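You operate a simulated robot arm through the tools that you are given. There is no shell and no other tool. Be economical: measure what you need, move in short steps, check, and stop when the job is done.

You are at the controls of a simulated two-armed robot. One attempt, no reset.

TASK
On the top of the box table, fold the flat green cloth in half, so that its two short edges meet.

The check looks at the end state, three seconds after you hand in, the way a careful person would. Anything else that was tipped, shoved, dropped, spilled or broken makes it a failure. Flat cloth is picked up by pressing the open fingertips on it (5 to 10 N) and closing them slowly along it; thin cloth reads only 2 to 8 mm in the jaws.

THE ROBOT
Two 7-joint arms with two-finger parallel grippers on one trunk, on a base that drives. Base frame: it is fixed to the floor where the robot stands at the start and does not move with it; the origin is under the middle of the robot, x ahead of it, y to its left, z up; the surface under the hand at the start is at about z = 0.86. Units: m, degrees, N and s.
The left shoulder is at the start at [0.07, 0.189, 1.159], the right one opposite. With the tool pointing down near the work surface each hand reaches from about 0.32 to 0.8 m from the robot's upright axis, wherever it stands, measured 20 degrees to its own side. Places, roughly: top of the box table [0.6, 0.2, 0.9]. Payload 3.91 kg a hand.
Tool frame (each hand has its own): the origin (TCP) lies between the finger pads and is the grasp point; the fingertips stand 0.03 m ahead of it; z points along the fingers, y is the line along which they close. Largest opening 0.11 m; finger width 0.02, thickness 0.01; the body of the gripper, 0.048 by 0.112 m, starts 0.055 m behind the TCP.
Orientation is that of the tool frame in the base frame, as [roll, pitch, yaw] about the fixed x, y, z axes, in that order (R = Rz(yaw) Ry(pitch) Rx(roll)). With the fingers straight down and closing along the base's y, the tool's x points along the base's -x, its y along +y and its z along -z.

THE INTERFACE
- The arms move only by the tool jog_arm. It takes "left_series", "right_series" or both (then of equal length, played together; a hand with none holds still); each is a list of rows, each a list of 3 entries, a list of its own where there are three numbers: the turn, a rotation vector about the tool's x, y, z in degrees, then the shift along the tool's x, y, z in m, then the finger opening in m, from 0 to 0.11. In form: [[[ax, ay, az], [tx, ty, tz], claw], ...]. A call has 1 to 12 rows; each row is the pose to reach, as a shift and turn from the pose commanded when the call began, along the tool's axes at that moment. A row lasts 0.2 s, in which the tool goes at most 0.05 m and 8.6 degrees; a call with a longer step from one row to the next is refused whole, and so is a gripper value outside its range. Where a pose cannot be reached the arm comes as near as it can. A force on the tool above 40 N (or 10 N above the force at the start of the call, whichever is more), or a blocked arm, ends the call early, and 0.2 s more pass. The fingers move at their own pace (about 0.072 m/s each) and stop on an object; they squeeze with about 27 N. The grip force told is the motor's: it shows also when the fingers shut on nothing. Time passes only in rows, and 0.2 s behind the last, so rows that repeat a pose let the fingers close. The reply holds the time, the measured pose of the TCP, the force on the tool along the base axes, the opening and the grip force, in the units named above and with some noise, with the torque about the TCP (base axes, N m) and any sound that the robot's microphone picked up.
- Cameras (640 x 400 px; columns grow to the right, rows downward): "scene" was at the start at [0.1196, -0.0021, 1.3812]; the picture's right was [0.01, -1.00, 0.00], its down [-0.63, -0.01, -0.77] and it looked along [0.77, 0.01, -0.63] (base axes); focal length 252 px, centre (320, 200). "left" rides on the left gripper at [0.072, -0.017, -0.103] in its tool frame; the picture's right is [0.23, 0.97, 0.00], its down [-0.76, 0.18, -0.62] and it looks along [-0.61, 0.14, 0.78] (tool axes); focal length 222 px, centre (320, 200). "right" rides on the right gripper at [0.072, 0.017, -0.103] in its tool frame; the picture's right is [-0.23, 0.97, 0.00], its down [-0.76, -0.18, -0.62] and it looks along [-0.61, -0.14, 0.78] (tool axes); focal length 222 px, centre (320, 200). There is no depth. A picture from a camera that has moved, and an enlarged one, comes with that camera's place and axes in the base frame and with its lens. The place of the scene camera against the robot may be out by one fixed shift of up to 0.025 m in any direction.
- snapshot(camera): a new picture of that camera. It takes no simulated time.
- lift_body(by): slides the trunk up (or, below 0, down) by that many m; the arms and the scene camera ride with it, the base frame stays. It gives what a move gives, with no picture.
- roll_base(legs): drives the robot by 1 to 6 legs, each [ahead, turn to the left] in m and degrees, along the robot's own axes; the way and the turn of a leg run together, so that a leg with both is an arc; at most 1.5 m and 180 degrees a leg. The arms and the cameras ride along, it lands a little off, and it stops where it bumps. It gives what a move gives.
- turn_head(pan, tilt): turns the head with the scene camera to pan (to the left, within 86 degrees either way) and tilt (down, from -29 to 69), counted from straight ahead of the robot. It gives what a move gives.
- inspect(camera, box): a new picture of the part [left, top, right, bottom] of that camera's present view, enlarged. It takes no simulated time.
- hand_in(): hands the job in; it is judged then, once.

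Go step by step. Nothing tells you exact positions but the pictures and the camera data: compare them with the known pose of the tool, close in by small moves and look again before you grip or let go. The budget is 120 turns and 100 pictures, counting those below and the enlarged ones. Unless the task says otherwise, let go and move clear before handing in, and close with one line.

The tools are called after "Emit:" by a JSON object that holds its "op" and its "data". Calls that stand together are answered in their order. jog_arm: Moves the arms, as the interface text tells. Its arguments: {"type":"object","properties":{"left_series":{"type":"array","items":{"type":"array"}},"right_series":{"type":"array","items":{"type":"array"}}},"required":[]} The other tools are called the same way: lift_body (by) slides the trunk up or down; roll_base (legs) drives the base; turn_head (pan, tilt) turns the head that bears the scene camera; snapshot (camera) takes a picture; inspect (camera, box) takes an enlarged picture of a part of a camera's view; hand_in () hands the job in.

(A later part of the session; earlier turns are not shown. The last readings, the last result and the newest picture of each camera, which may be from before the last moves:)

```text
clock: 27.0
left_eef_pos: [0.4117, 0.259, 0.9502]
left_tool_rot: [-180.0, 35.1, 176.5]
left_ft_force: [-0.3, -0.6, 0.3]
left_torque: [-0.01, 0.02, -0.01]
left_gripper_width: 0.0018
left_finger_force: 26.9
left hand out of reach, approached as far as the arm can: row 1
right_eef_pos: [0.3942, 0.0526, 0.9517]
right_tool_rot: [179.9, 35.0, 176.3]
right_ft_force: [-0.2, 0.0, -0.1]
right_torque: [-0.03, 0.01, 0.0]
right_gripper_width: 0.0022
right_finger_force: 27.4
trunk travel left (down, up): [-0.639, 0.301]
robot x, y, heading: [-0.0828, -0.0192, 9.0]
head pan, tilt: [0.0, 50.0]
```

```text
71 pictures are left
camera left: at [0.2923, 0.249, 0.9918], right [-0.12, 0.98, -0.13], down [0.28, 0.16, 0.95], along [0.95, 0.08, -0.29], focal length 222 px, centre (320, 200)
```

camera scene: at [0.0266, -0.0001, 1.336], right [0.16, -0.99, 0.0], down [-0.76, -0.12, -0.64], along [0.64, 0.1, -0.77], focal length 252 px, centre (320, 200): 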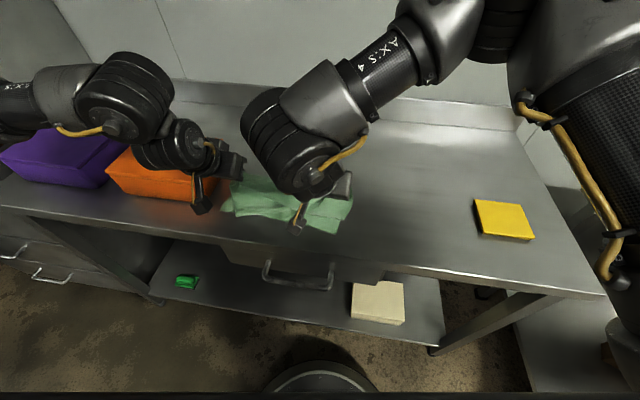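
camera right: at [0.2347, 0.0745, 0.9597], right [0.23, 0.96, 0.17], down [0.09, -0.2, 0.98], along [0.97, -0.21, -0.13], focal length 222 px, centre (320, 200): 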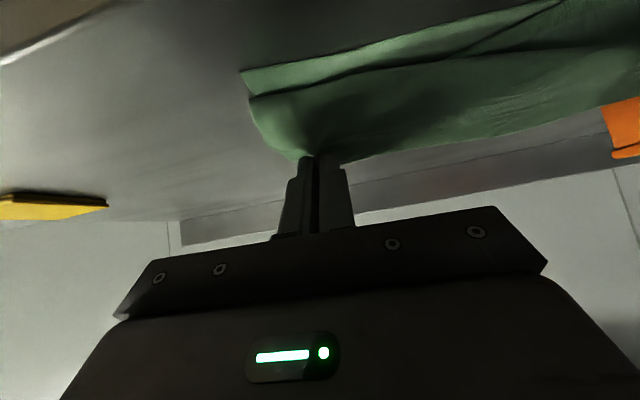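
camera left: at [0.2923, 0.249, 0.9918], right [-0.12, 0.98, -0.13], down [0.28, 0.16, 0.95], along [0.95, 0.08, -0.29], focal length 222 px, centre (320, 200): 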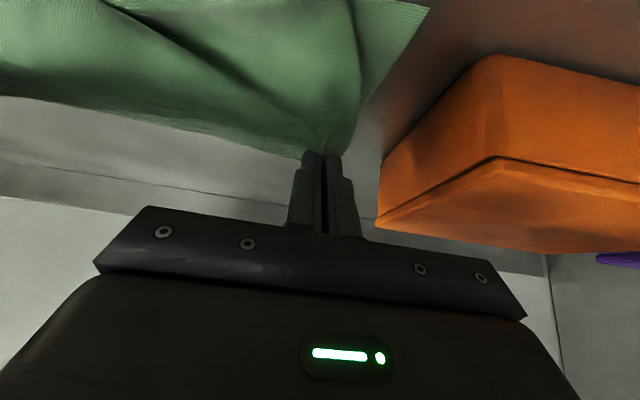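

Tension is gone, both grips hold, and the boxes haven't moved. I'll drive back 0.055 m to bring the edge over the near edge.

Emit:
{"op": "roll_base", "data": {"legs": [[-0.055, 0]]}}

Emit:
{"op": "turn_head", "data": {"pan": 10, "tilt": 45}}

Emit:
{"op": "inspect", "data": {"camera": "scene", "box": [200, 120, 520, 320]}}

Emit:
{"op": "snapshot", "data": {"camera": "left"}}

Emit:
{"op": "snapshot", "data": {"camera": "right"}}

```text
clock: 28.0
left_eef_pos: [0.3596, 0.2497, 0.9496]
left_tool_rot: [-179.9, 35.2, 176.5]
left_ft_force: [0.3, -0.8, 0.1]
left_torque: [0.01, -0.05, 0.01]
left_gripper_width: 0.0019
left_finger_force: 27.3
right_eef_pos: [0.341, 0.0425, 0.9508]
right_tool_rot: [179.9, 35.0, 176.3]
right_ft_force: [-1.0, 0.6, 0.5]
right_torque: [0.02, -0.04, 0.0]
right_gripper_width: 0.0019
right_finger_force: 26.8
trunk travel left (down, up): [-0.639, 0.301]
robot x, y, heading: [-0.1341, -0.0228, 9.0]
head pan, tilt: [0.0, 50.0]
```

```text
clock: 28.7
left_eef_pos: [0.3581, 0.2496, 0.9503]
left_tool_rot: [-179.9, 35.1, 176.6]
left_ft_force: [0.3, -0.3, 0.3]
left_torque: [0.03, 0.02, 0.0]
left_gripper_width: 0.0018
left_finger_force: 27.0
right_eef_pos: [0.3411, 0.0427, 0.9524]
right_tool_rot: [179.8, 35.1, 176.3]
right_ft_force: [-0.1, 0.4, -0.5]
right_torque: [0.02, 0.03, 0.04]
right_gripper_width: 0.0023
right_finger_force: 27.3
trunk travel left (down, up): [-0.639, 0.301]
robot x, y, heading: [-0.1399, -0.0269, 9.0]
head pan, tilt: [10.0, 45.0]
```

```text
2.00 times, centred on (360, 220) of scene
camera zoom: at [-0.0255, 0.0047, 1.3429], right [0.33, -0.95, 0.0], down [-0.67, -0.23, -0.71], along [0.67, 0.23, -0.71], focal length 503 px, centre (240, 160)
```

zoom: 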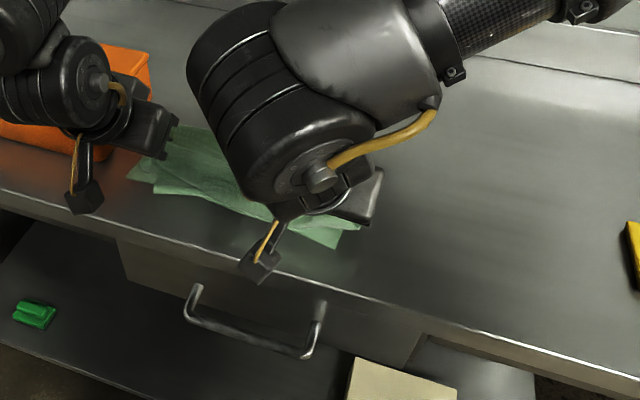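

```text
69 pictures are left
camera left: at [0.239, 0.2398, 0.9918], right [-0.12, 0.98, -0.13], down [0.28, 0.16, 0.95], along [0.95, 0.08, -0.29], focal length 222 px, centre (320, 200)
```

left: 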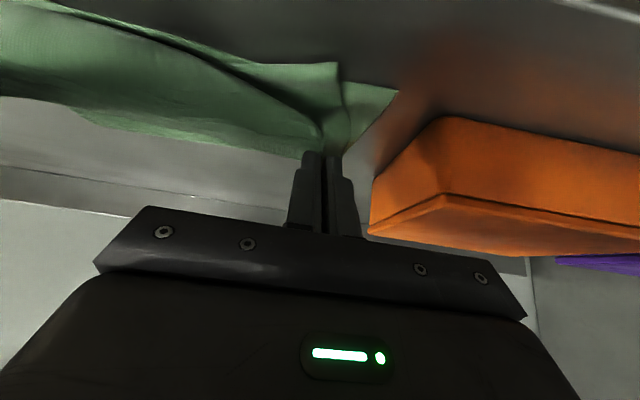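

```text
68 pictures are left
camera right: at [0.2242, 0.067, 0.9948], right [0.25, 0.96, 0.13], down [0.25, -0.2, 0.95], along [0.94, -0.2, -0.29], focal length 222 px, centre (320, 200)
```

right: 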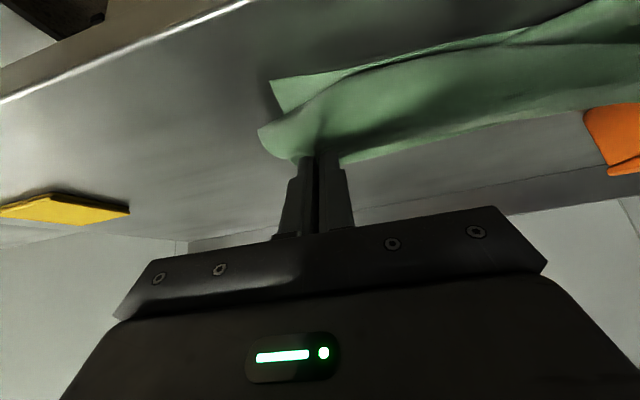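

Both wrist cameras show the lower layer's near corners at about (0.365, 0.294) and (0.344, 0.018). I'll lower the held edge onto the near edge, keeping just off the table, and check.

Emit:
{"op": "jog_arm", "data": {"left_series": [[[0, 0, 0], [0.004, 0.004, 0.01], 0], [[0, 0, 0], [0.008, 0.008, 0.02], 0], [[0, 0, 0], [0.0126, 0.0092, 0.03], 0], [[0, 0, 0], [0.0168, 0.0092, 0.04], 0], [[0, 0, 0], [0.021, 0.0092, 0.05], 0], [[0, 0, 0], [0.021, 0.0092, 0.05], 0]], "right_series": [[[0, 0, 0], [0.004, 0.004, 0.0104], 0], [[0, 0, 0], [0.008, 0.008, 0.0208], 0], [[0, 0, 0], [0.0128, 0.0091, 0.0312], 0], [[0, 0, 0], [0.017, 0.0091, 0.0416], 0], [[0, 0, 0], [0.0214, 0.0091, 0.0521], 0], [[0, 0, 0], [0.0214, 0.0091, 0.0521], 0]]}}

Emit:
{"op": "snapshot", "data": {"camera": "left"}}

Emit:
{"op": "snapshot", "data": {"camera": "right"}}

```text
clock: 30.1
left_eef_pos: [0.3687, 0.2588, 0.8966]
left_tool_rot: [-179.8, 35.2, 176.4]
left_ft_force: [0.7, -0.6, 0.0]
left_torque: [-0.03, -0.02, -0.02]
left_gripper_width: 0.0019
left_finger_force: 26.9
right_eef_pos: [0.3561, 0.0512, 0.8975]
right_tool_rot: [179.8, 35.1, 176.3]
right_ft_force: [0.6, 0.3, 0.2]
right_torque: [0.01, 0.01, 0.03]
right_gripper_width: 0.0021
right_finger_force: 27.0
trunk travel left (down, up): [-0.639, 0.301]
robot x, y, heading: [-0.1333, -0.0232, 9.1]
head pan, tilt: [10.0, 45.0]
```

```text
67 pictures are left
camera left: at [0.2503, 0.249, 0.9389], right [-0.12, 0.98, -0.13], down [0.28, 0.16, 0.95], along [0.95, 0.08, -0.29], focal length 222 px, centre (320, 200)
```

left: 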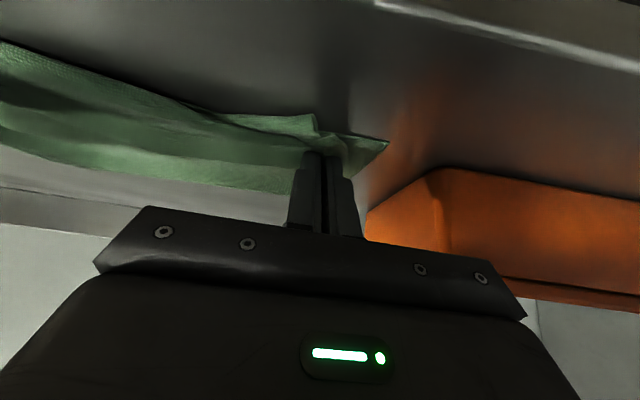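

```text
66 pictures are left
camera right: at [0.2389, 0.0754, 0.9403], right [0.25, 0.96, 0.13], down [0.25, -0.2, 0.95], along [0.94, -0.2, -0.29], focal length 222 px, centre (320, 200)
```

right: 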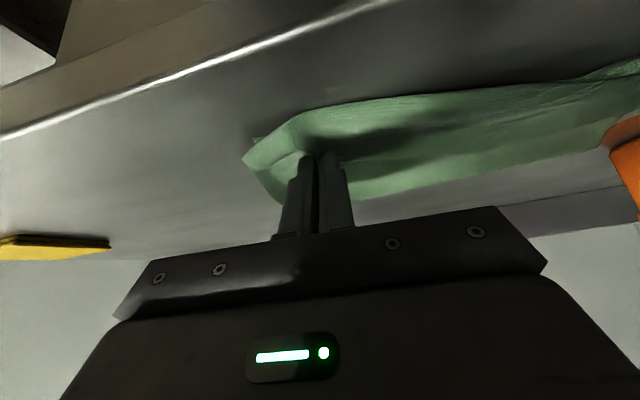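

The held edge lies on top of the near edge at both corners. I'll open the fingers slowly in place so the gathered cloth spreads back out.

Emit:
{"op": "jog_arm", "data": {"left_series": [[[0, 0, 0], [0, 0, 0], 0.006], [[0, 0, 0], [0, 0, 0], 0.012], [[0, 0, 0], [0, 0, 0], 0.018], [[0, 0, 0], [0, 0, 0], 0.024], [[0, 0, 0], [0, 0, 0], 0.03], [[0, 0, 0], [0, 0, 0], 0.03]], "right_series": [[[0, 0, 0], [0, 0, 0], 0.006], [[0, 0, 0], [0, 0, 0], 0.012], [[0, 0, 0], [0, 0, 0], 0.018], [[0, 0, 0], [0, 0, 0], 0.024], [[0, 0, 0], [0, 0, 0], 0.03], [[0, 0, 0], [0, 0, 0], 0.03]]}}

Emit:
{"op": "inspect", "data": {"camera": "left", "box": [200, 60, 440, 230]}}

Emit:
{"op": "inspect", "data": {"camera": "right", "box": [200, 60, 440, 230]}}

```text
clock: 31.5
left_eef_pos: [0.3701, 0.2596, 0.8978]
left_tool_rot: [-179.8, 35.1, 176.5]
left_ft_force: [-0.3, -0.7, 0.1]
left_torque: [-0.01, -0.01, 0.02]
left_gripper_width: 0.0299
left_finger_force: 0.1
right_eef_pos: [0.3562, 0.0502, 0.8974]
right_tool_rot: [179.8, 35.1, 176.3]
right_ft_force: [-0.1, 0.6, -0.7]
right_torque: [0.0, 0.0, -0.02]
right_gripper_width: 0.0298
right_finger_force: 0.1
trunk travel left (down, up): [-0.639, 0.301]
robot x, y, heading: [-0.1342, -0.0261, 9.2]
head pan, tilt: [10.0, 45.0]
```

```text
2.35 times, centred on (320, 145) of left
camera zoom: at [0.2506, 0.2491, 0.9388], right [-0.12, 0.98, -0.13], down [0.28, 0.16, 0.95], along [0.95, 0.08, -0.29], focal length 523 px, centre (320, 329)
```

zoom: 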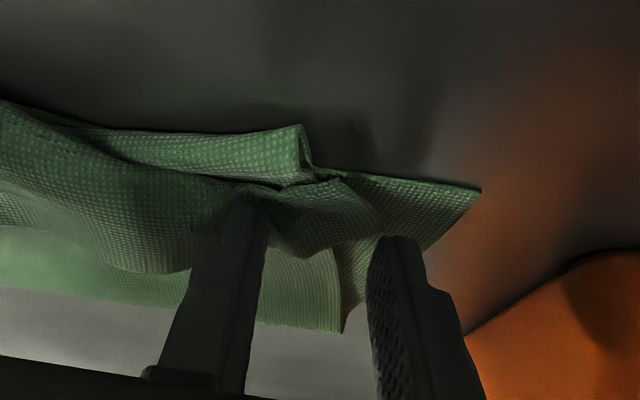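

```text
2.35 times, centred on (320, 145) of right
camera zoom: at [0.2392, 0.0755, 0.9404], right [0.25, 0.96, 0.13], down [0.25, -0.2, 0.95], along [0.94, -0.2, -0.29], focal length 523 px, centre (320, 329)
```

zoom: 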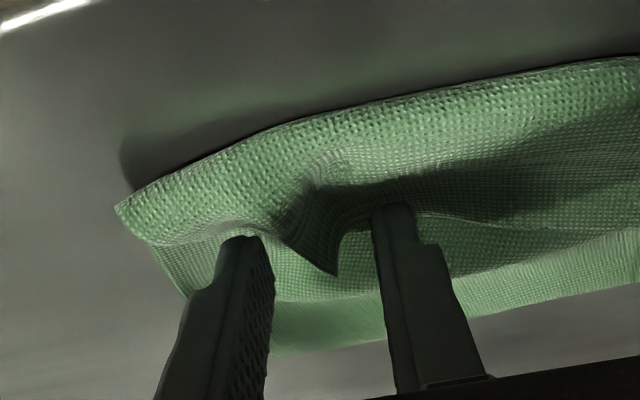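

Released. I'll withdraw both hands straight back along the fingers, then look from above.

Emit:
{"op": "jog_arm", "data": {"left_series": [[[0, 0, 0], [0, 0, -0.02], 0.03], [[0, 0, 0], [0, 0, -0.05], 0.03], [[0, 0, 0], [-0.03, 0.03, -0.09], 0.03], [[0, 0, 0], [-0.06, 0.05, -0.12], 0.03], [[0, 0, 0], [-0.08, 0.06, -0.15], 0.03]], "right_series": [[[0, 0, 0], [0, 0, -0.02], 0.03], [[0, 0, 0], [0, 0, -0.05], 0.03], [[0, 0, 0], [-0.03, -0.04, -0.09], 0.03], [[0, 0, 0], [-0.05, -0.08, -0.12], 0.03], [[0, 0, 0], [-0.07, -0.12, -0.15], 0.03]]}}

Emit:
{"op": "turn_head", "data": {"pan": 10, "tilt": 50}}

Emit:
{"op": "snapshot", "data": {"camera": "scene"}}

Emit:
{"op": "snapshot", "data": {"camera": "left"}}

Emit:
{"op": "snapshot", "data": {"camera": "right"}}

```text
refused: row 3 steps farther than a row can; nothing moved
```

```text
clock: 32.1
left_eef_pos: [0.3695, 0.2578, 0.8967]
left_tool_rot: [-179.9, 35.0, 176.5]
left_ft_force: [0.2, 0.8, 0.4]
left_torque: [-0.01, 0.02, 0.02]
left_gripper_width: 0.0298
left_finger_force: 0.0
right_eef_pos: [0.3558, 0.0514, 0.8981]
right_tool_rot: [179.9, 35.2, 176.2]
right_ft_force: [0.5, 0.0, 0.4]
right_torque: [0.02, 0.02, 0.0]
right_gripper_width: 0.03
right_finger_force: 0.0
trunk travel left (down, up): [-0.639, 0.301]
robot x, y, heading: [-0.1366, -0.0233, 8.8]
head pan, tilt: [10.0, 50.0]
```

```text
63 pictures are left
camera scene: at [-0.0289, 0.0037, 1.3359], right [0.33, -0.95, 0.0], down [-0.72, -0.25, -0.64], along [0.61, 0.21, -0.77], focal length 252 px, centre (320, 200)
```

scene: 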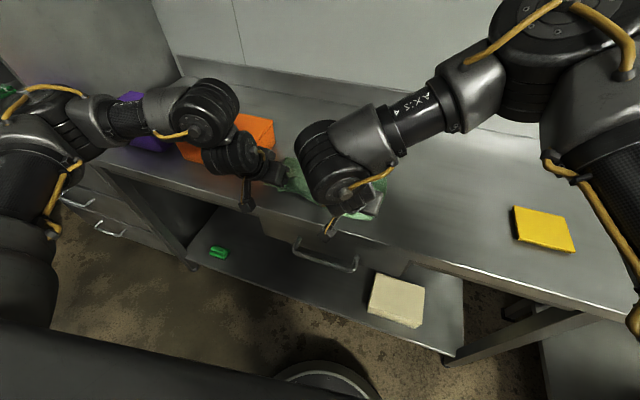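

```text
62 pictures are left
camera left: at [0.2506, 0.2491, 0.9388], right [-0.12, 0.98, -0.13], down [0.28, 0.16, 0.95], along [0.95, 0.08, -0.29], focal length 222 px, centre (320, 200)
```

left: 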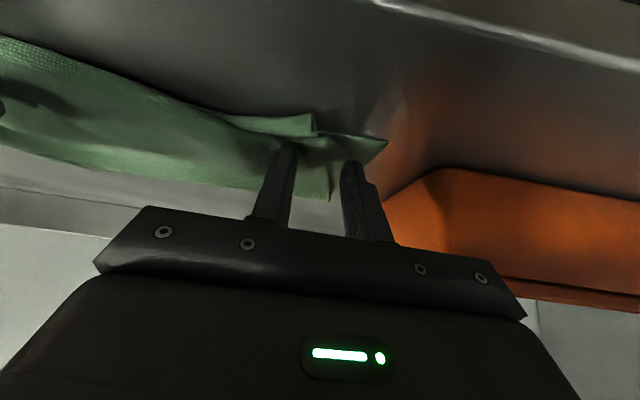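

```text
61 pictures are left
camera right: at [0.2392, 0.0755, 0.9403], right [0.25, 0.96, 0.13], down [0.25, -0.2, 0.95], along [0.94, -0.2, -0.29], focal length 222 px, centre (320, 200)
```

right: 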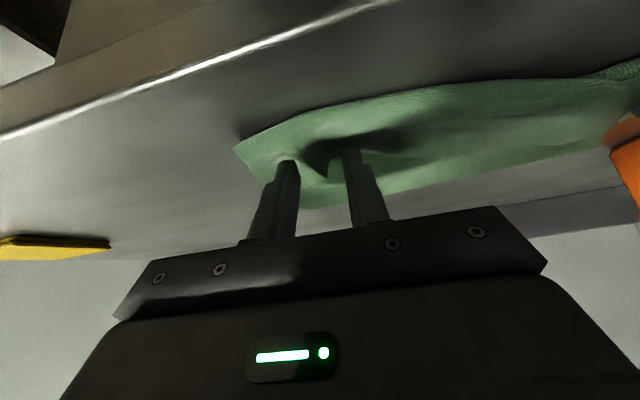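

The long step was refused, so I'll retract in shorter ones, keeping the left hand away from the orange box.

Emit:
{"op": "jog_arm", "data": {"left_series": [[[0, 0, 0], [0, 0, -0.02], 0.03], [[0, 0, 0], [0, 0, -0.05], 0.03], [[0, 0, 0], [0, 0, -0.09], 0.03], [[0, 0, 0], [0, 0, -0.13], 0.03], [[0, 0, 0], [0, 0, -0.16], 0.03], [[0, 0, 0], [0, 0, -0.16], 0.03], [[0, 0, 0], [0, 0, -0.16], 0.03]], "right_series": [[[0, 0, 0], [0, 0, -0.02], 0.03], [[0, 0, 0], [0, 0, -0.05], 0.03], [[0, 0, 0], [0, -0.02, -0.09], 0.03], [[0, 0, 0], [0, -0.05, -0.12], 0.03], [[0, 0, 0], [0, -0.085, -0.15], 0.03], [[0, 0, 0], [0, -0.13, -0.16], 0.03], [[0, 0, 0], [0, -0.17, -0.16], 0.03]]}}

Emit:
{"op": "snapshot", "data": {"camera": "scene"}}

Emit:
{"op": "snapshot", "data": {"camera": "left"}}

Emit:
{"op": "snapshot", "data": {"camera": "right"}}

```text
clock: 33.7
left_eef_pos: [0.3064, 0.2891, 1.0245]
left_tool_rot: [-179.9, 35.0, 176.3]
left_ft_force: [-0.1, 0.8, 0.1]
left_torque: [0.05, 0.01, 0.0]
left_gripper_width: 0.0302
left_finger_force: 0.2
left hand out of reach, approached as far as the arm can: row 3, 4, 5, 6, 7
right_eef_pos: [0.2632, -0.051, 1.0222]
right_tool_rot: [179.9, 34.9, 176.3]
right_ft_force: [0.2, 0.2, -0.2]
right_torque: [0.01, 0.05, 0.0]
right_gripper_width: 0.03
right_finger_force: 0.1
right hand out of reach, approached as far as the arm can: row 6, 7
trunk travel left (down, up): [-0.639, 0.301]
robot x, y, heading: [-0.1311, -0.0241, 9.3]
head pan, tilt: [10.0, 50.0]
```

```text
60 pictures are left
camera scene: at [-0.0274, 0.0044, 1.3357], right [0.33, -0.95, 0.0], down [-0.72, -0.25, -0.64], along [0.61, 0.21, -0.77], focal length 252 px, centre (320, 200)
```

scene: 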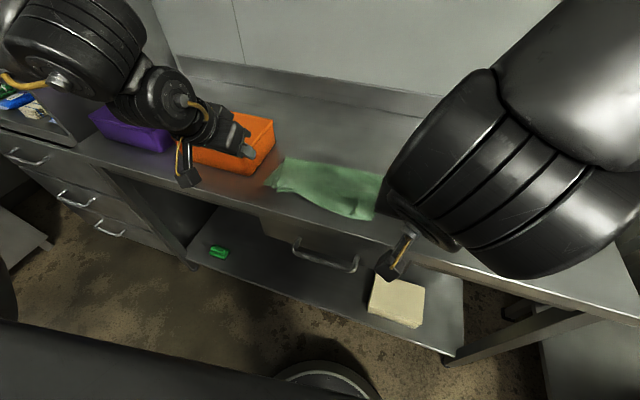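

```text
59 pictures are left
camera left: at [0.1868, 0.2792, 1.0664], right [-0.12, 0.98, -0.13], down [0.28, 0.16, 0.95], along [0.95, 0.08, -0.29], focal length 222 px, centre (320, 200)
```

left: 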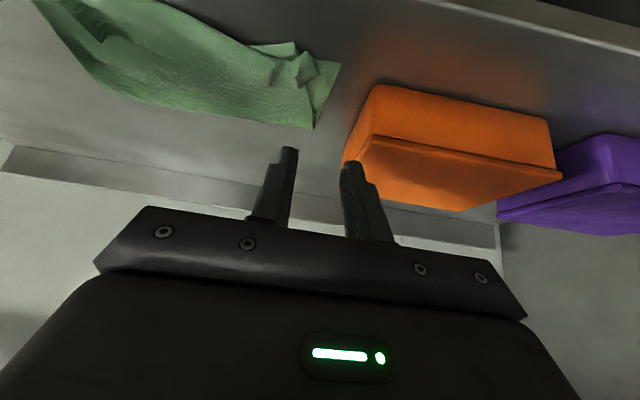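

```text
58 pictures are left
camera right: at [0.1453, -0.0267, 1.066], right [0.25, 0.96, 0.13], down [0.25, -0.2, 0.95], along [0.94, -0.2, -0.29], focal length 222 px, centre (320, 200)
```

right: 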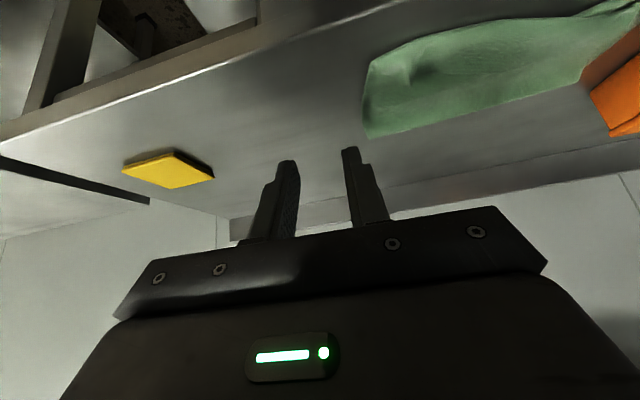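

Emit:
{"op": "inspect", "data": {"camera": "scene", "box": [240, 140, 400, 240]}}

Emit:
{"op": "inspect", "data": {"camera": "left", "box": [20, 0, 360, 150]}}

Emit:
{"op": "inspect", "data": {"camera": "right", "box": [340, 0, 640, 150]}}

```text
4.00 times, centred on (320, 190) of scene
camera zoom: at [-0.0274, 0.0044, 1.3357], right [0.33, -0.95, 0.0], down [-0.72, -0.25, -0.64], along [0.61, 0.21, -0.77], focal length 1006 px, centre (320, 240)
```

zoom: 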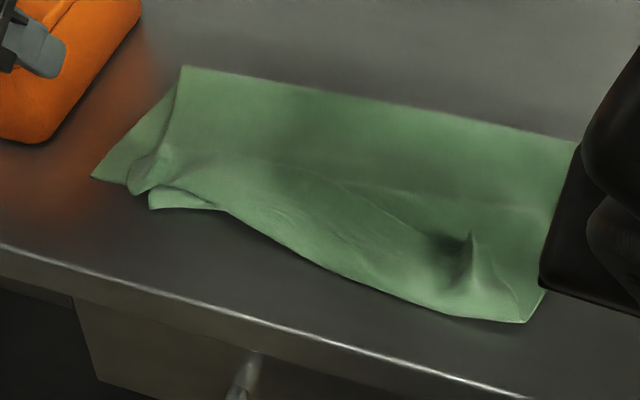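

```text
1.88 times, centred on (190, 75) of left
camera zoom: at [0.1868, 0.2792, 1.0664], right [-0.12, 0.98, -0.13], down [0.28, 0.16, 0.95], along [0.95, 0.08, -0.29], focal length 418 px, centre (565, 435)
```

zoom: 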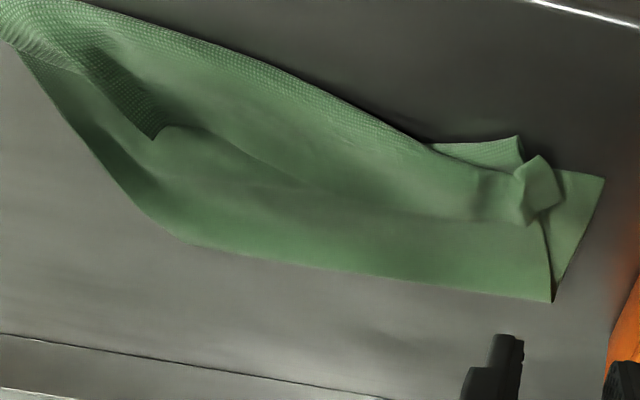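

```text
2.13 times, centred on (490, 75) of right
camera zoom: at [0.1453, -0.0267, 1.066], right [0.25, 0.96, 0.13], down [0.25, -0.2, 0.95], along [0.94, -0.2, -0.29], focal length 474 px, centre (-43, 467)
```

zoom: 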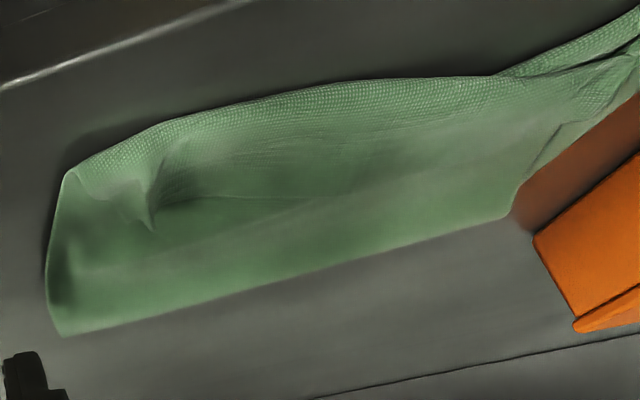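

The fold is mostly right. The upper layer's left corner is curled and lies 2–3 cm short, and a small pinch wrinkle remains at the right. I'll set the hands upright, get the right arm out of the view and look from closer.

Emit:
{"op": "jog_arm", "data": {"left_series": [[[0, 6, 0], [0, 0, -0.005], 0.04], [[0, 12, 0], [0, 0, -0.01], 0.04], [[0, 18, 0], [0, 0, -0.01], 0.04], [[0, 24, 0], [0, 0, -0.01], 0.04], [[0, 30, 0], [0, 0, -0.01], 0.04], [[0, 35, 0], [0, 0, -0.01], 0.04]], "right_series": [[[0, 6, 0], [-0.012, -0.033, -0.003], 0.04], [[0, 12, 0], [-0.025, -0.066, -0.006], 0.04], [[0, 18, 0], [-0.037, -0.098, -0.01], 0.04], [[0, 24, 0], [-0.049, -0.131, -0.013], 0.04], [[0, 30, 0], [-0.062, -0.164, -0.016], 0.04], [[0, 35, 0], [-0.074, -0.197, -0.019], 0.04]]}}

Emit:
{"op": "snapshot", "data": {"camera": "scene"}}

Emit:
{"op": "snapshot", "data": {"camera": "left"}}

```text
clock: 35.1
left_eef_pos: [0.2955, 0.2925, 1.0341]
left_tool_rot: [-179.9, 0.2, 176.5]
left_ft_force: [-0.6, 0.7, 0.3]
left_torque: [-0.01, -0.04, 0.0]
left_gripper_width: 0.0401
left_finger_force: 0.0
right_eef_pos: [0.2904, -0.2379, 1.0783]
right_tool_rot: [-179.8, 0.6, 177.2]
right_ft_force: [-0.4, 1.1, 0.3]
right_torque: [-0.03, -0.05, 0.0]
right_gripper_width: 0.0401
right_finger_force: 0.1
right hand out of reach, approached as far as the arm can: row 6
trunk travel left (down, up): [-0.639, 0.301]
robot x, y, heading: [-0.1376, -0.0279, 9.1]
head pan, tilt: [10.0, 50.0]
```

```text
54 pictures are left
camera scene: at [-0.0323, 0.0054, 1.3361], right [0.33, -0.95, 0.0], down [-0.72, -0.25, -0.64], along [0.61, 0.21, -0.76], focal length 252 px, centre (320, 200)
```

scene: 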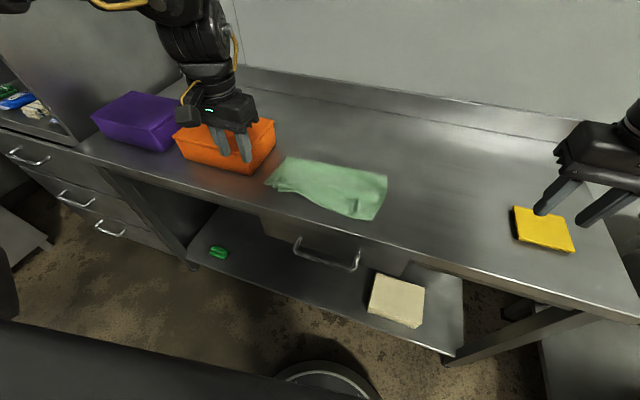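

```text
53 pictures are left
camera left: at [0.2232, 0.2797, 1.1363], right [-0.17, 0.99, 0.0], down [0.77, 0.13, 0.63], along [0.62, 0.1, -0.78], focal length 222 px, centre (320, 200)
```

left: 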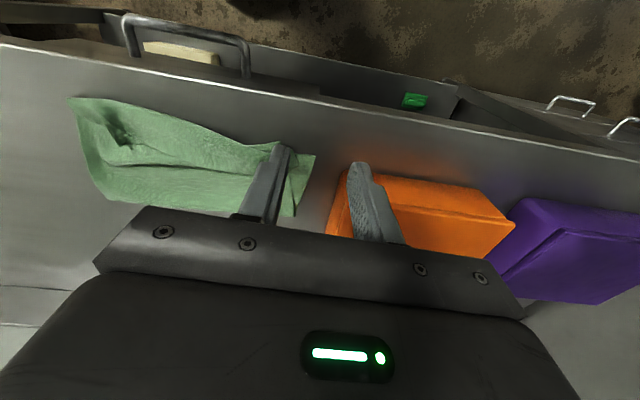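

Emit:
{"op": "inspect", "data": {"camera": "scene", "box": [250, 145, 400, 235]}}

Emit:
{"op": "inspect", "data": {"camera": "left", "box": [60, 80, 340, 240]}}

```text
4.27 times, centred on (325, 190) of scene
camera zoom: at [-0.0323, 0.0054, 1.3361], right [0.33, -0.95, 0.0], down [-0.72, -0.25, -0.64], along [0.61, 0.21, -0.76], focal length 1073 px, centre (299, 243)
```

zoom: 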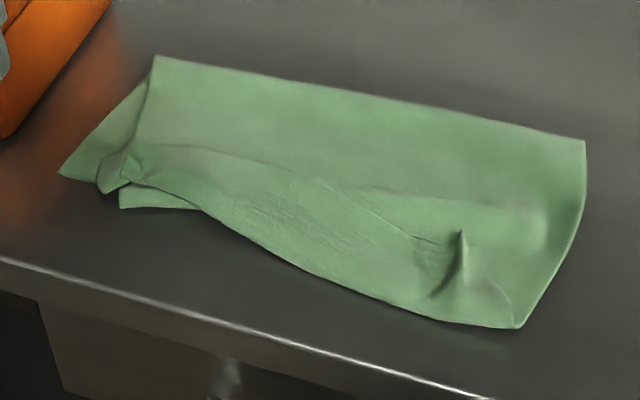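

```text
2.29 times, centred on (200, 160) of left
camera zoom: at [0.2232, 0.2797, 1.1363], right [-0.17, 0.99, 0.0], down [0.77, 0.13, 0.63], along [0.62, 0.1, -0.78], focal length 508 px, centre (594, 291)
```

zoom: 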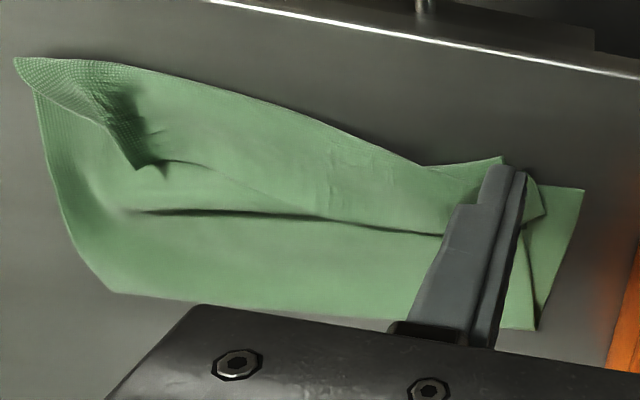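

The upper layer slipped too far: the crease lies at x≈0.49 instead of 0.54, and about 7 cm of the far edge is turned back on top. The remedy is to take hold of the edge again at the two pinch ridges (about (0.38, 0.05) and (0.37, 0.255)), lift and open it back to the middle, then refold on a taut arc. First I'll hover over both ridges.

Emit:
{"op": "jog_arm", "data": {"left_series": [[[0, 0, 0], [-0.0106, -0.004, 0], 0.04], [[0, 0, 0], [-0.0212, -0.008, 0], 0.04], [[0, 0, 0], [-0.0317, -0.012, 0.01], 0.04], [[0, 0, 0], [-0.0423, -0.016, 0.02], 0.04], [[0, 0, 0], [-0.0529, -0.02, 0.035], 0.04], [[0, 0, 0], [-0.0635, -0.0235, 0.05], 0.04], [[0, 0, 0], [-0.074, -0.0275, 0.065], 0.04], [[0, 0, 0], [-0.0846, -0.0314, 0.084], 0.04], [[0, 0, 0], [-0.0846, -0.0314, 0.084], 0.04]], "right_series": [[[0, 0, 0], [-0.0094, 0.0365, 0.005], 0.04], [[0, 0, 0], [-0.0189, 0.073, 0.01], 0.04], [[0, 0, 0], [-0.0283, 0.1095, 0.025], 0.04], [[0, 0, 0], [-0.0378, 0.146, 0.04], 0.04], [[0, 0, 0], [-0.0472, 0.1825, 0.06], 0.04], [[0, 0, 0], [-0.0566, 0.219, 0.08], 0.04], [[0, 0, 0], [-0.066, 0.2555, 0.105], 0.04], [[0, 0, 0], [-0.0755, 0.292, 0.128], 0.04], [[0, 0, 0], [-0.0755, 0.292, 0.128], 0.04]]}}

Emit:
{"op": "snapshot", "data": {"camera": "left"}}

Emit:
{"op": "snapshot", "data": {"camera": "right"}}

```text
clock: 37.1
left_eef_pos: [0.3802, 0.2511, 0.9516]
left_tool_rot: [180.0, 0.1, 176.5]
left_ft_force: [0.6, -0.3, -0.1]
left_torque: [0.01, -0.01, 0.0]
left_gripper_width: 0.0401
left_finger_force: 0.1
right_eef_pos: [0.3858, 0.0481, 0.95]
right_tool_rot: [179.8, 0.1, 176.3]
right_ft_force: [-0.2, -0.3, 0.6]
right_torque: [0.03, -0.06, -0.04]
right_gripper_width: 0.0397
right_finger_force: 0.1
trunk travel left (down, up): [-0.639, 0.301]
robot x, y, heading: [-0.1339, -0.0256, 9.1]
head pan, tilt: [10.0, 50.0]
```

```text
50 pictures are left
camera left: at [0.3073, 0.2376, 1.0533], right [-0.17, 0.99, 0.0], down [0.77, 0.13, 0.62], along [0.62, 0.1, -0.78], focal length 222 px, centre (320, 200)
```

left: 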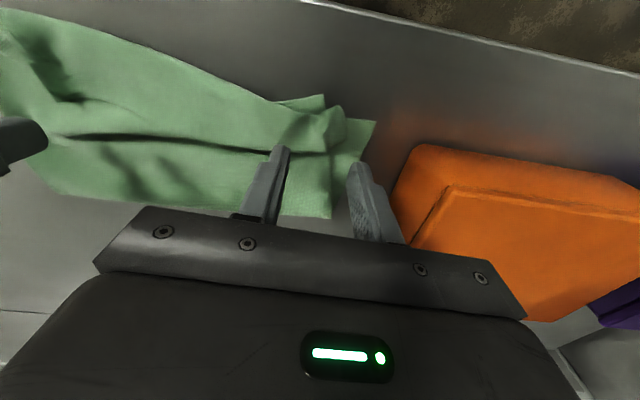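

```text
49 pictures are left
camera right: at [0.3148, 0.0692, 1.0531], right [0.29, 0.96, 0.0], down [0.75, -0.23, 0.62], along [0.6, -0.18, -0.78], focal length 222 px, centre (320, 200)
```

right: 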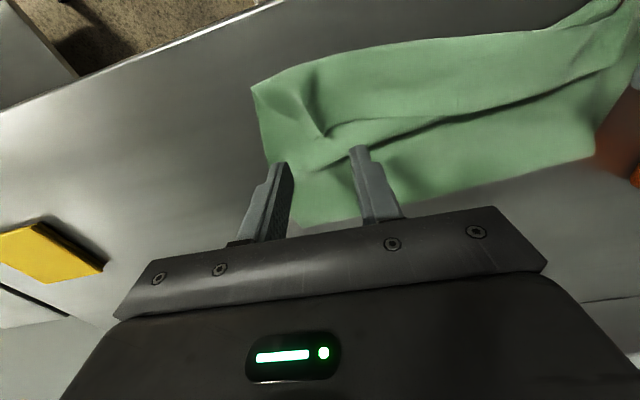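

Emit:
{"op": "inspect", "data": {"camera": "left", "box": [180, 70, 420, 220]}}

Emit:
{"op": "inspect", "data": {"camera": "right", "box": [230, 40, 470, 230]}}

```text
2.67 times, centred on (300, 145) of left
camera zoom: at [0.3073, 0.2376, 1.0533], right [-0.17, 0.99, 0.0], down [0.77, 0.13, 0.62], along [0.62, 0.1, -0.78], focal length 592 px, centre (373, 347)
```

zoom: 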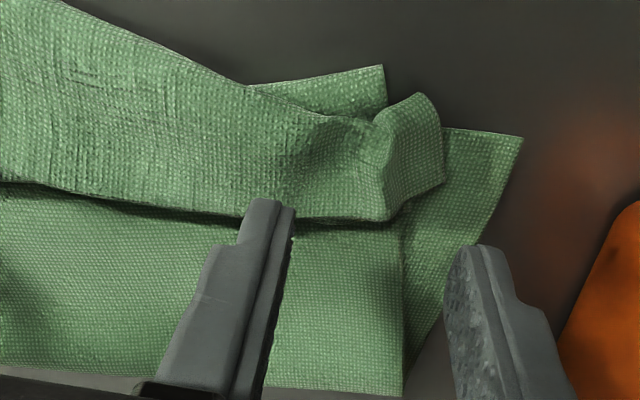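

```text
2.11 times, centred on (350, 135) of right
camera zoom: at [0.3148, 0.0692, 1.0531], right [0.29, 0.96, 0.0], down [0.75, -0.23, 0.62], along [0.6, -0.18, -0.78], focal length 468 px, centre (257, 337)
```

zoom: 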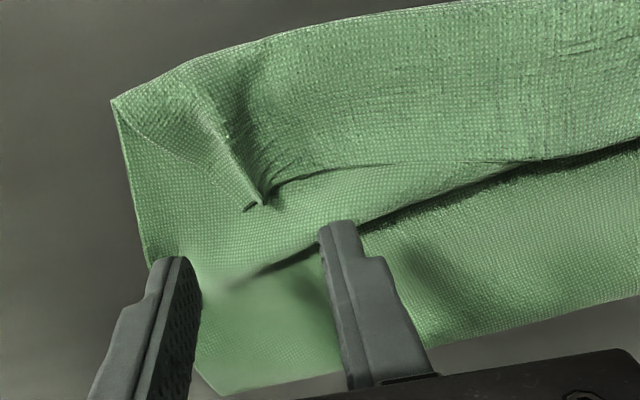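

Now it's clear: between the pinch points the far edge is turned back on top, and the pinch ridges stand at (0.385, 0.050) and (0.378, 0.258). I'll lower straddling both ridges, without pressing on the lower layer.

Emit:
{"op": "jog_arm", "data": {"left_series": [[[0, 0, 0], [0.002, 0.007, 0.015], 0.04], [[0, 0, 0], [0.002, 0.007, 0.03], 0.04], [[0, 0, 0], [0.002, 0.007, 0.045], 0.04], [[0, 0, 0], [0.002, 0.007, 0.053], 0.04]], "right_series": [[[0, 0, 0], [0.003, 0.002, 0.015], 0.04], [[0, 0, 0], [0.004, 0.002, 0.03], 0.04], [[0, 0, 0], [0.004, 0.002, 0.045], 0.04], [[0, 0, 0], [0.004, 0.002, 0.052], 0.04]]}}

Emit:
{"op": "inspect", "data": {"camera": "left", "box": [200, 60, 440, 230]}}

Emit:
{"op": "inspect", "data": {"camera": "right", "box": [200, 60, 440, 230]}}

```text
clock: 38.1
left_eef_pos: [0.3799, 0.2619, 0.8983]
left_tool_rot: [180.0, 0.1, 176.4]
left_ft_force: [0.1, -0.1, -0.1]
left_torque: [-0.04, 0.01, 0.0]
left_gripper_width: 0.04
left_finger_force: 0.0
right_eef_pos: [0.3838, 0.0508, 0.8974]
right_tool_rot: [179.8, 0.1, 176.4]
right_ft_force: [-0.6, -0.3, -0.2]
right_torque: [0.0, -0.06, 0.01]
right_gripper_width: 0.04
right_finger_force: 0.0
trunk travel left (down, up): [-0.639, 0.301]
robot x, y, heading: [-0.1405, -0.0229, 9.3]
head pan, tilt: [10.0, 50.0]
```

```text
2.35 times, centred on (320, 145) of left
camera zoom: at [0.3067, 0.2488, 1.0002], right [-0.17, 0.99, 0.0], down [0.77, 0.13, 0.62], along [0.62, 0.1, -0.78], focal length 523 px, centre (320, 329)
```

zoom: 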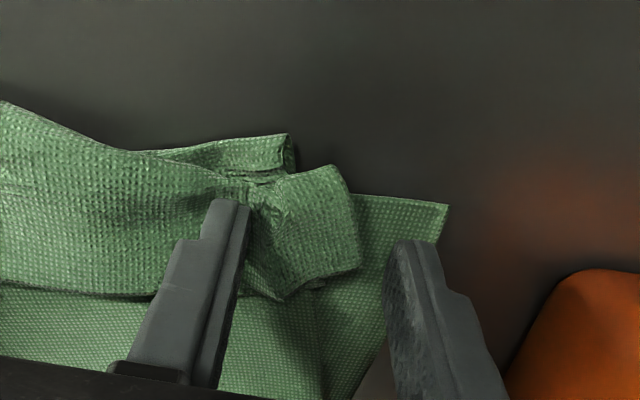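

```text
2.35 times, centred on (320, 145) of right
camera zoom: at [0.3129, 0.072, 0.9996], right [0.29, 0.96, 0.0], down [0.75, -0.23, 0.62], along [0.6, -0.18, -0.78], focal length 523 px, centre (320, 329)
```

zoom: 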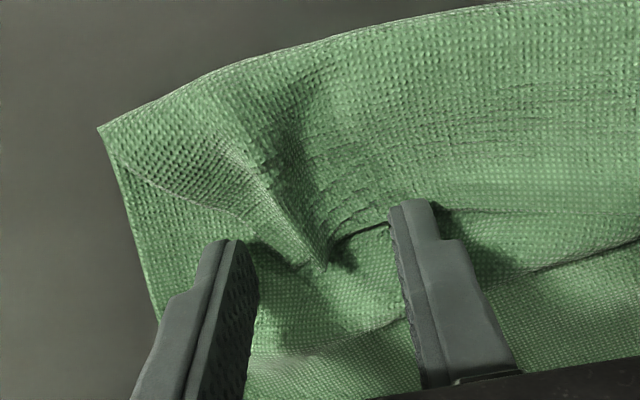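

The ridges are between the fingers of both hands. I'll close slowly.

Emit:
{"op": "jog_arm", "data": {"left_series": [[[0, 0, 0], [0.002, -0.003, 0.001], 0.034], [[0, 0, 0], [0.002, -0.003, 0.001], 0.027], [[0, 0, 0], [0.002, -0.003, 0.001], 0.02], [[0, 0, 0], [0.002, -0.003, 0.001], 0.014], [[0, 0, 0], [0.002, -0.003, 0.001], 0.008], [[0, 0, 0], [0.002, -0.003, 0.001], 0.0], [[0, 0, 0], [0.002, -0.003, 0.001], 0.0]], "right_series": [[[0, 0, 0], [0.002, 0, 0.001], 0.034], [[0, 0, 0], [0.002, 0, 0.001], 0.027], [[0, 0, 0], [0.002, 0, 0.001], 0.02], [[0, 0, 0], [0.002, 0, 0.001], 0.014], [[0, 0, 0], [0.002, 0, 0.001], 0.008], [[0, 0, 0], [0.002, 0, 0.001], 0.0], [[0, 0, 0], [0.002, 0, 0.001], 0.0]]}}

Emit:
{"op": "inspect", "data": {"camera": "left", "box": [200, 60, 440, 230]}}

Emit:
{"op": "inspect", "data": {"camera": "right", "box": [200, 60, 440, 230]}}

```text
clock: 39.7
left_eef_pos: [0.3777, 0.2571, 0.8969]
left_tool_rot: [-179.8, 0.1, 176.4]
left_ft_force: [-0.4, -3.7, 3.5]
left_torque: [-0.06, -0.04, 0.0]
left_gripper_width: 0.0029
left_finger_force: 26.9
right_eef_pos: [0.3797, 0.0508, 0.8966]
right_tool_rot: [179.8, 0.2, 176.5]
right_ft_force: [0.2, 3.2, 0.3]
right_torque: [0.09, 0.05, -0.03]
right_gripper_width: 0.0023
right_finger_force: 27.1
trunk travel left (down, up): [-0.639, 0.301]
robot x, y, heading: [-0.1312, -0.025, 9.0]
head pan, tilt: [10.0, 50.0]
```

```text
2.35 times, centred on (320, 145) of left
camera zoom: at [0.3048, 0.2451, 1.0], right [-0.17, 0.99, 0.0], down [0.77, 0.13, 0.62], along [0.62, 0.1, -0.78], focal length 523 px, centre (320, 329)
```

zoom: 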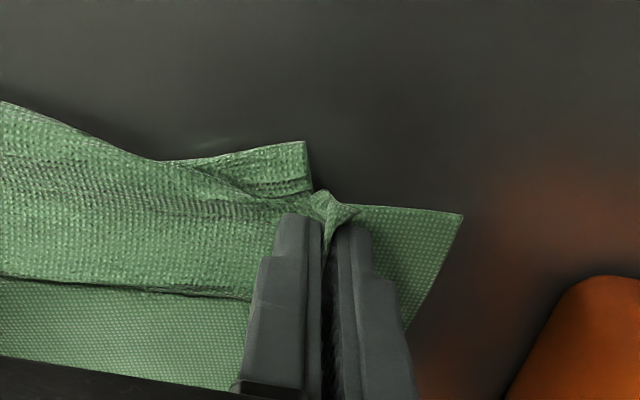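

```text
2.35 times, centred on (320, 145) of right
camera zoom: at [0.3102, 0.0714, 0.9995], right [0.29, 0.96, 0.0], down [0.75, -0.23, 0.62], along [0.6, -0.18, -0.78], focal length 523 px, centre (320, 329)
```

zoom: 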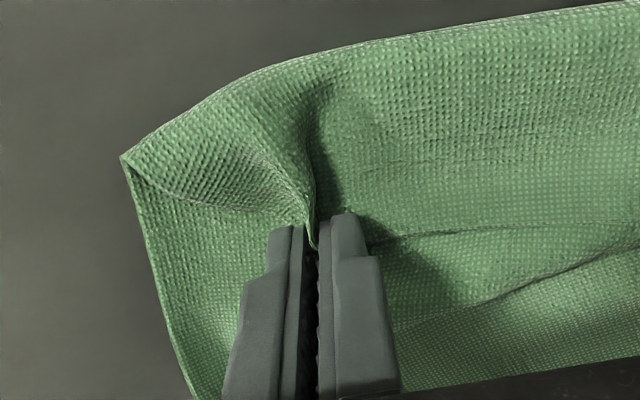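

Both grips closed on cloth. I'll lift up and slightly forward and look.

Emit:
{"op": "jog_arm", "data": {"left_series": [[[0, 0, 0], [-0.003, -0.002, -0.012], 0], [[0, 0, 0], [-0.008, -0.003, -0.025], 0], [[0, 0, 0], [-0.015, -0.003, -0.038], 0], [[0, 0, 0], [-0.024, -0.003, -0.052], 0], [[0, 0, 0], [-0.032, -0.003, -0.066], 0], [[0, 0, 0], [-0.04, -0.003, -0.08], 0], [[0, 0, 0], [-0.04, -0.003, -0.08], 0]], "right_series": [[[0, 0, 0], [-0.003, 0.002, -0.012], 0], [[0, 0, 0], [-0.008, 0.003, -0.025], 0], [[0, 0, 0], [-0.015, 0.003, -0.038], 0], [[0, 0, 0], [-0.024, 0.003, -0.052], 0], [[0, 0, 0], [-0.032, 0.003, -0.066], 0], [[0, 0, 0], [-0.04, 0.003, -0.08], 0], [[0, 0, 0], [-0.04, 0.003, -0.08], 0]]}}

Emit:
{"op": "snapshot", "data": {"camera": "scene"}}

Emit:
{"op": "snapshot", "data": {"camera": "left"}}

Emit:
{"op": "snapshot", "data": {"camera": "right"}}

```text
clock: 41.3
left_eef_pos: [0.4181, 0.2483, 0.9777]
left_tool_rot: [-180.0, -0.1, 176.4]
left_ft_force: [0.4, 0.4, 0.6]
left_torque: [0.03, -0.03, 0.03]
left_gripper_width: 0.0026
left_finger_force: 27.4
right_eef_pos: [0.4197, 0.0506, 0.9738]
right_tool_rot: [179.8, 0.0, 176.4]
right_ft_force: [0.2, 0.9, -0.5]
right_torque: [0.01, -0.01, 0.01]
right_gripper_width: 0.0026
right_finger_force: 26.8
trunk travel left (down, up): [-0.639, 0.301]
robot x, y, heading: [-0.1367, -0.0246, 8.8]
head pan, tilt: [10.0, 50.0]
```

```text
42 pictures are left
camera scene: at [-0.0285, 0.0038, 1.3358], right [0.33, -0.95, 0.0], down [-0.72, -0.25, -0.64], along [0.61, 0.21, -0.77], focal length 252 px, centre (320, 200)
```

scene: 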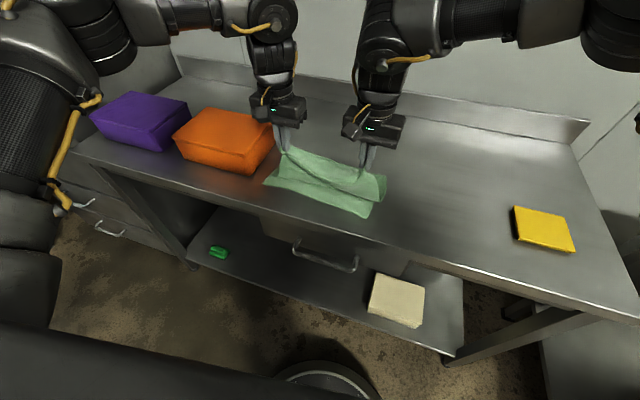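

```text
41 pictures are left
camera left: at [0.3455, 0.2367, 1.079], right [-0.17, 0.99, 0.0], down [0.77, 0.13, 0.62], along [0.62, 0.1, -0.78], focal length 222 px, centre (320, 200)
```

left: 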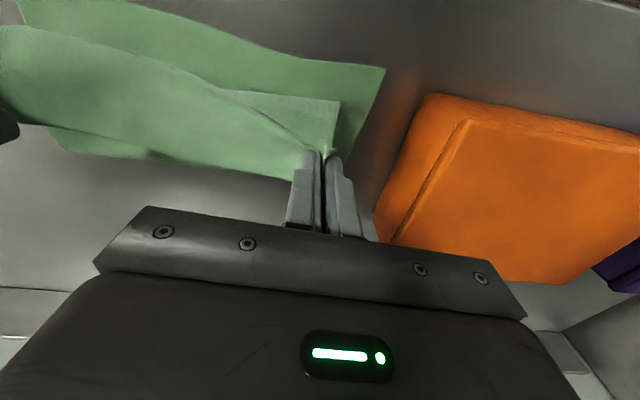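

```text
40 pictures are left
camera right: at [0.3503, 0.0721, 1.0775], right [0.29, 0.96, 0.0], down [0.75, -0.23, 0.62], along [0.6, -0.18, -0.78], focal length 222 px, centre (320, 200)
```

right: 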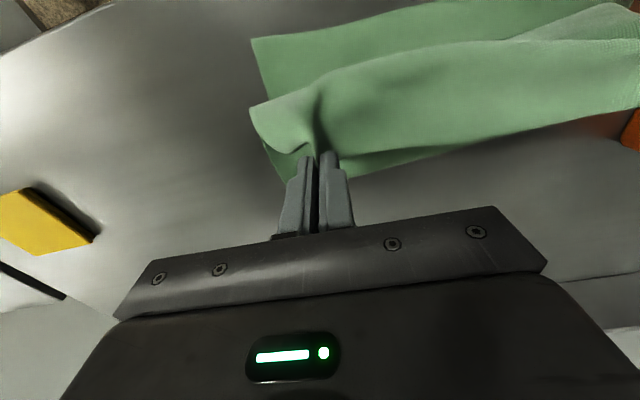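

Both corners are in hand and the lower layer lies clean. I'll lift on and drive forward a bit to open the cloth back past the middle.

Emit:
{"op": "jog_arm", "data": {"left_series": [[[0, 0, 0], [-0.01, 0, -0.015], 0], [[0, 0, 0], [-0.02, 0, -0.03], 0], [[0, 0, 0], [-0.03, 0, -0.045], 0], [[0, 0, 0], [-0.04, 0, -0.06], 0], [[0, 0, 0], [-0.05, 0, -0.07], 0]], "right_series": [[[0, 0, 0], [-0.01, 0, -0.015], 0], [[0, 0, 0], [-0.02, 0, -0.03], 0], [[0, 0, 0], [-0.03, 0, -0.045], 0], [[0, 0, 0], [-0.04, 0, -0.06], 0], [[0, 0, 0], [-0.05, 0, -0.07], 0]]}}

Emit:
{"op": "roll_base", "data": {"legs": [[0.11, 0]]}}

Emit:
{"op": "snapshot", "data": {"camera": "scene"}}

```text
clock: 42.5
left_eef_pos: [0.4683, 0.247, 1.0471]
left_tool_rot: [180.0, 0.1, 176.4]
left_ft_force: [-0.5, -0.1, 0.8]
left_torque: [0.05, 0.0, -0.02]
left_gripper_width: 0.0026
left_finger_force: 26.6
right_eef_pos: [0.4725, 0.0462, 1.0447]
right_tool_rot: [179.9, 0.0, 176.4]
right_ft_force: [0.0, -0.3, -0.6]
right_torque: [0.0, 0.0, -0.01]
right_gripper_width: 0.0026
right_finger_force: 27.1
trunk travel left (down, up): [-0.639, 0.301]
robot x, y, heading: [-0.1367, -0.0218, 9.1]
head pan, tilt: [10.0, 50.0]
```

```text
clock: 43.7
left_eef_pos: [0.5703, 0.2633, 1.0504]
left_tool_rot: [180.0, 0.5, 176.3]
left_ft_force: [-1.3, 0.4, 0.1]
left_torque: [0.02, -0.01, 0.01]
left_gripper_width: 0.0026
left_finger_force: 26.5
right_eef_pos: [0.5725, 0.0624, 1.0487]
right_tool_rot: [179.7, 0.4, 176.3]
right_ft_force: [0.3, -0.8, 0.7]
right_torque: [-0.01, -0.05, 0.01]
right_gripper_width: 0.0024
right_finger_force: 27.2
trunk travel left (down, up): [-0.639, 0.301]
robot x, y, heading: [-0.0271, -0.0076, 9.1]
head pan, tilt: [10.0, 50.0]
```

```text
39 pictures are left
camera scene: at [0.0724, 0.0192, 1.3367], right [0.32, -0.95, 0.0], down [-0.72, -0.25, -0.65], along [0.61, 0.21, -0.76], focal length 252 px, centre (320, 200)
```

scene: 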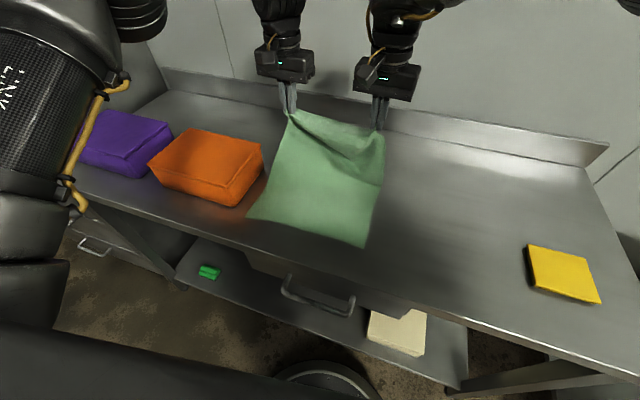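

Emit:
{"op": "jog_arm", "data": {"left_series": [[[0, 0, 0], [0, -0.009, 0], 0], [[0, 0, 0], [0, -0.018, 0], 0], [[0, 0, 0], [0, -0.018, 0], 0]], "right_series": [[[0, 0, 0], [0, -0.012, 0], 0], [[0, 0, 0], [0, -0.025, 0], 0], [[0, 0, 0], [0, -0.025, 0], 0]]}}

Emit:
{"op": "inspect", "data": {"camera": "scene", "box": [230, 60, 430, 260]}}

Emit:
{"op": "snapshot", "data": {"camera": "right"}}

```text
clock: 44.5
left_eef_pos: [0.5752, 0.2465, 1.0465]
left_tool_rot: [-180.0, 0.1, 176.3]
left_ft_force: [0.4, -2.9, 0.4]
left_torque: [-0.07, 0.02, 0.0]
left_gripper_width: 0.0026
left_finger_force: 27.0
right_eef_pos: [0.5773, 0.0393, 1.0437]
right_tool_rot: [179.9, -0.1, 176.2]
right_ft_force: [0.2, 3.4, -0.3]
right_torque: [0.08, 0.0, -0.02]
right_gripper_width: 0.0026
right_finger_force: 26.8
trunk travel left (down, up): [-0.639, 0.301]
robot x, y, heading: [-0.0264, -0.0094, 9.0]
head pan, tilt: [10.0, 50.0]
```

```text
2.00 times, centred on (330, 160) of scene
camera zoom: at [0.0796, 0.0214, 1.3356], right [0.32, -0.95, 0.0], down [-0.73, -0.25, -0.64], along [0.61, 0.21, -0.77], focal length 503 px, centre (300, 280)
```

zoom: 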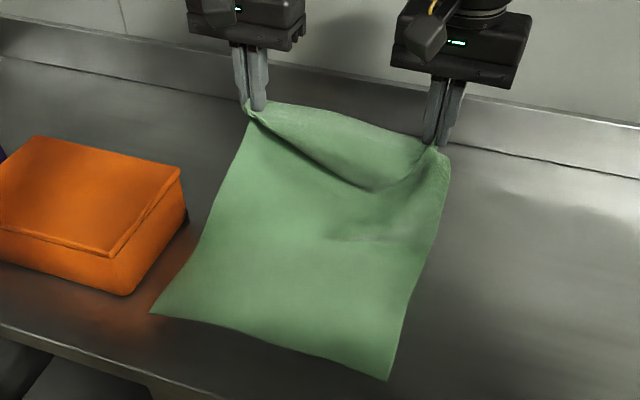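

```text
37 pictures are left
camera right: at [0.5062, 0.0604, 1.1484], right [0.29, 0.96, 0.0], down [0.75, -0.23, 0.62], along [0.6, -0.18, -0.78], focal length 222 px, centre (320, 200)
```

right: 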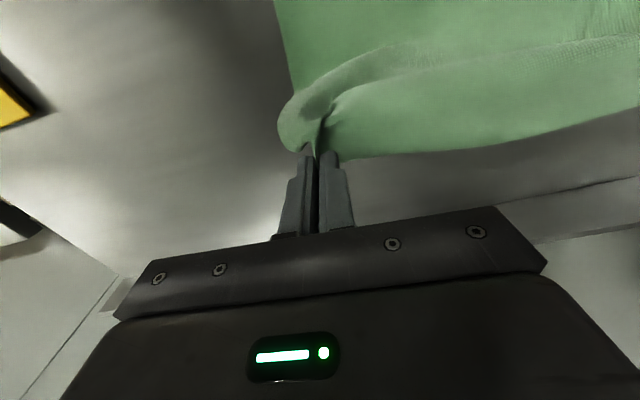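

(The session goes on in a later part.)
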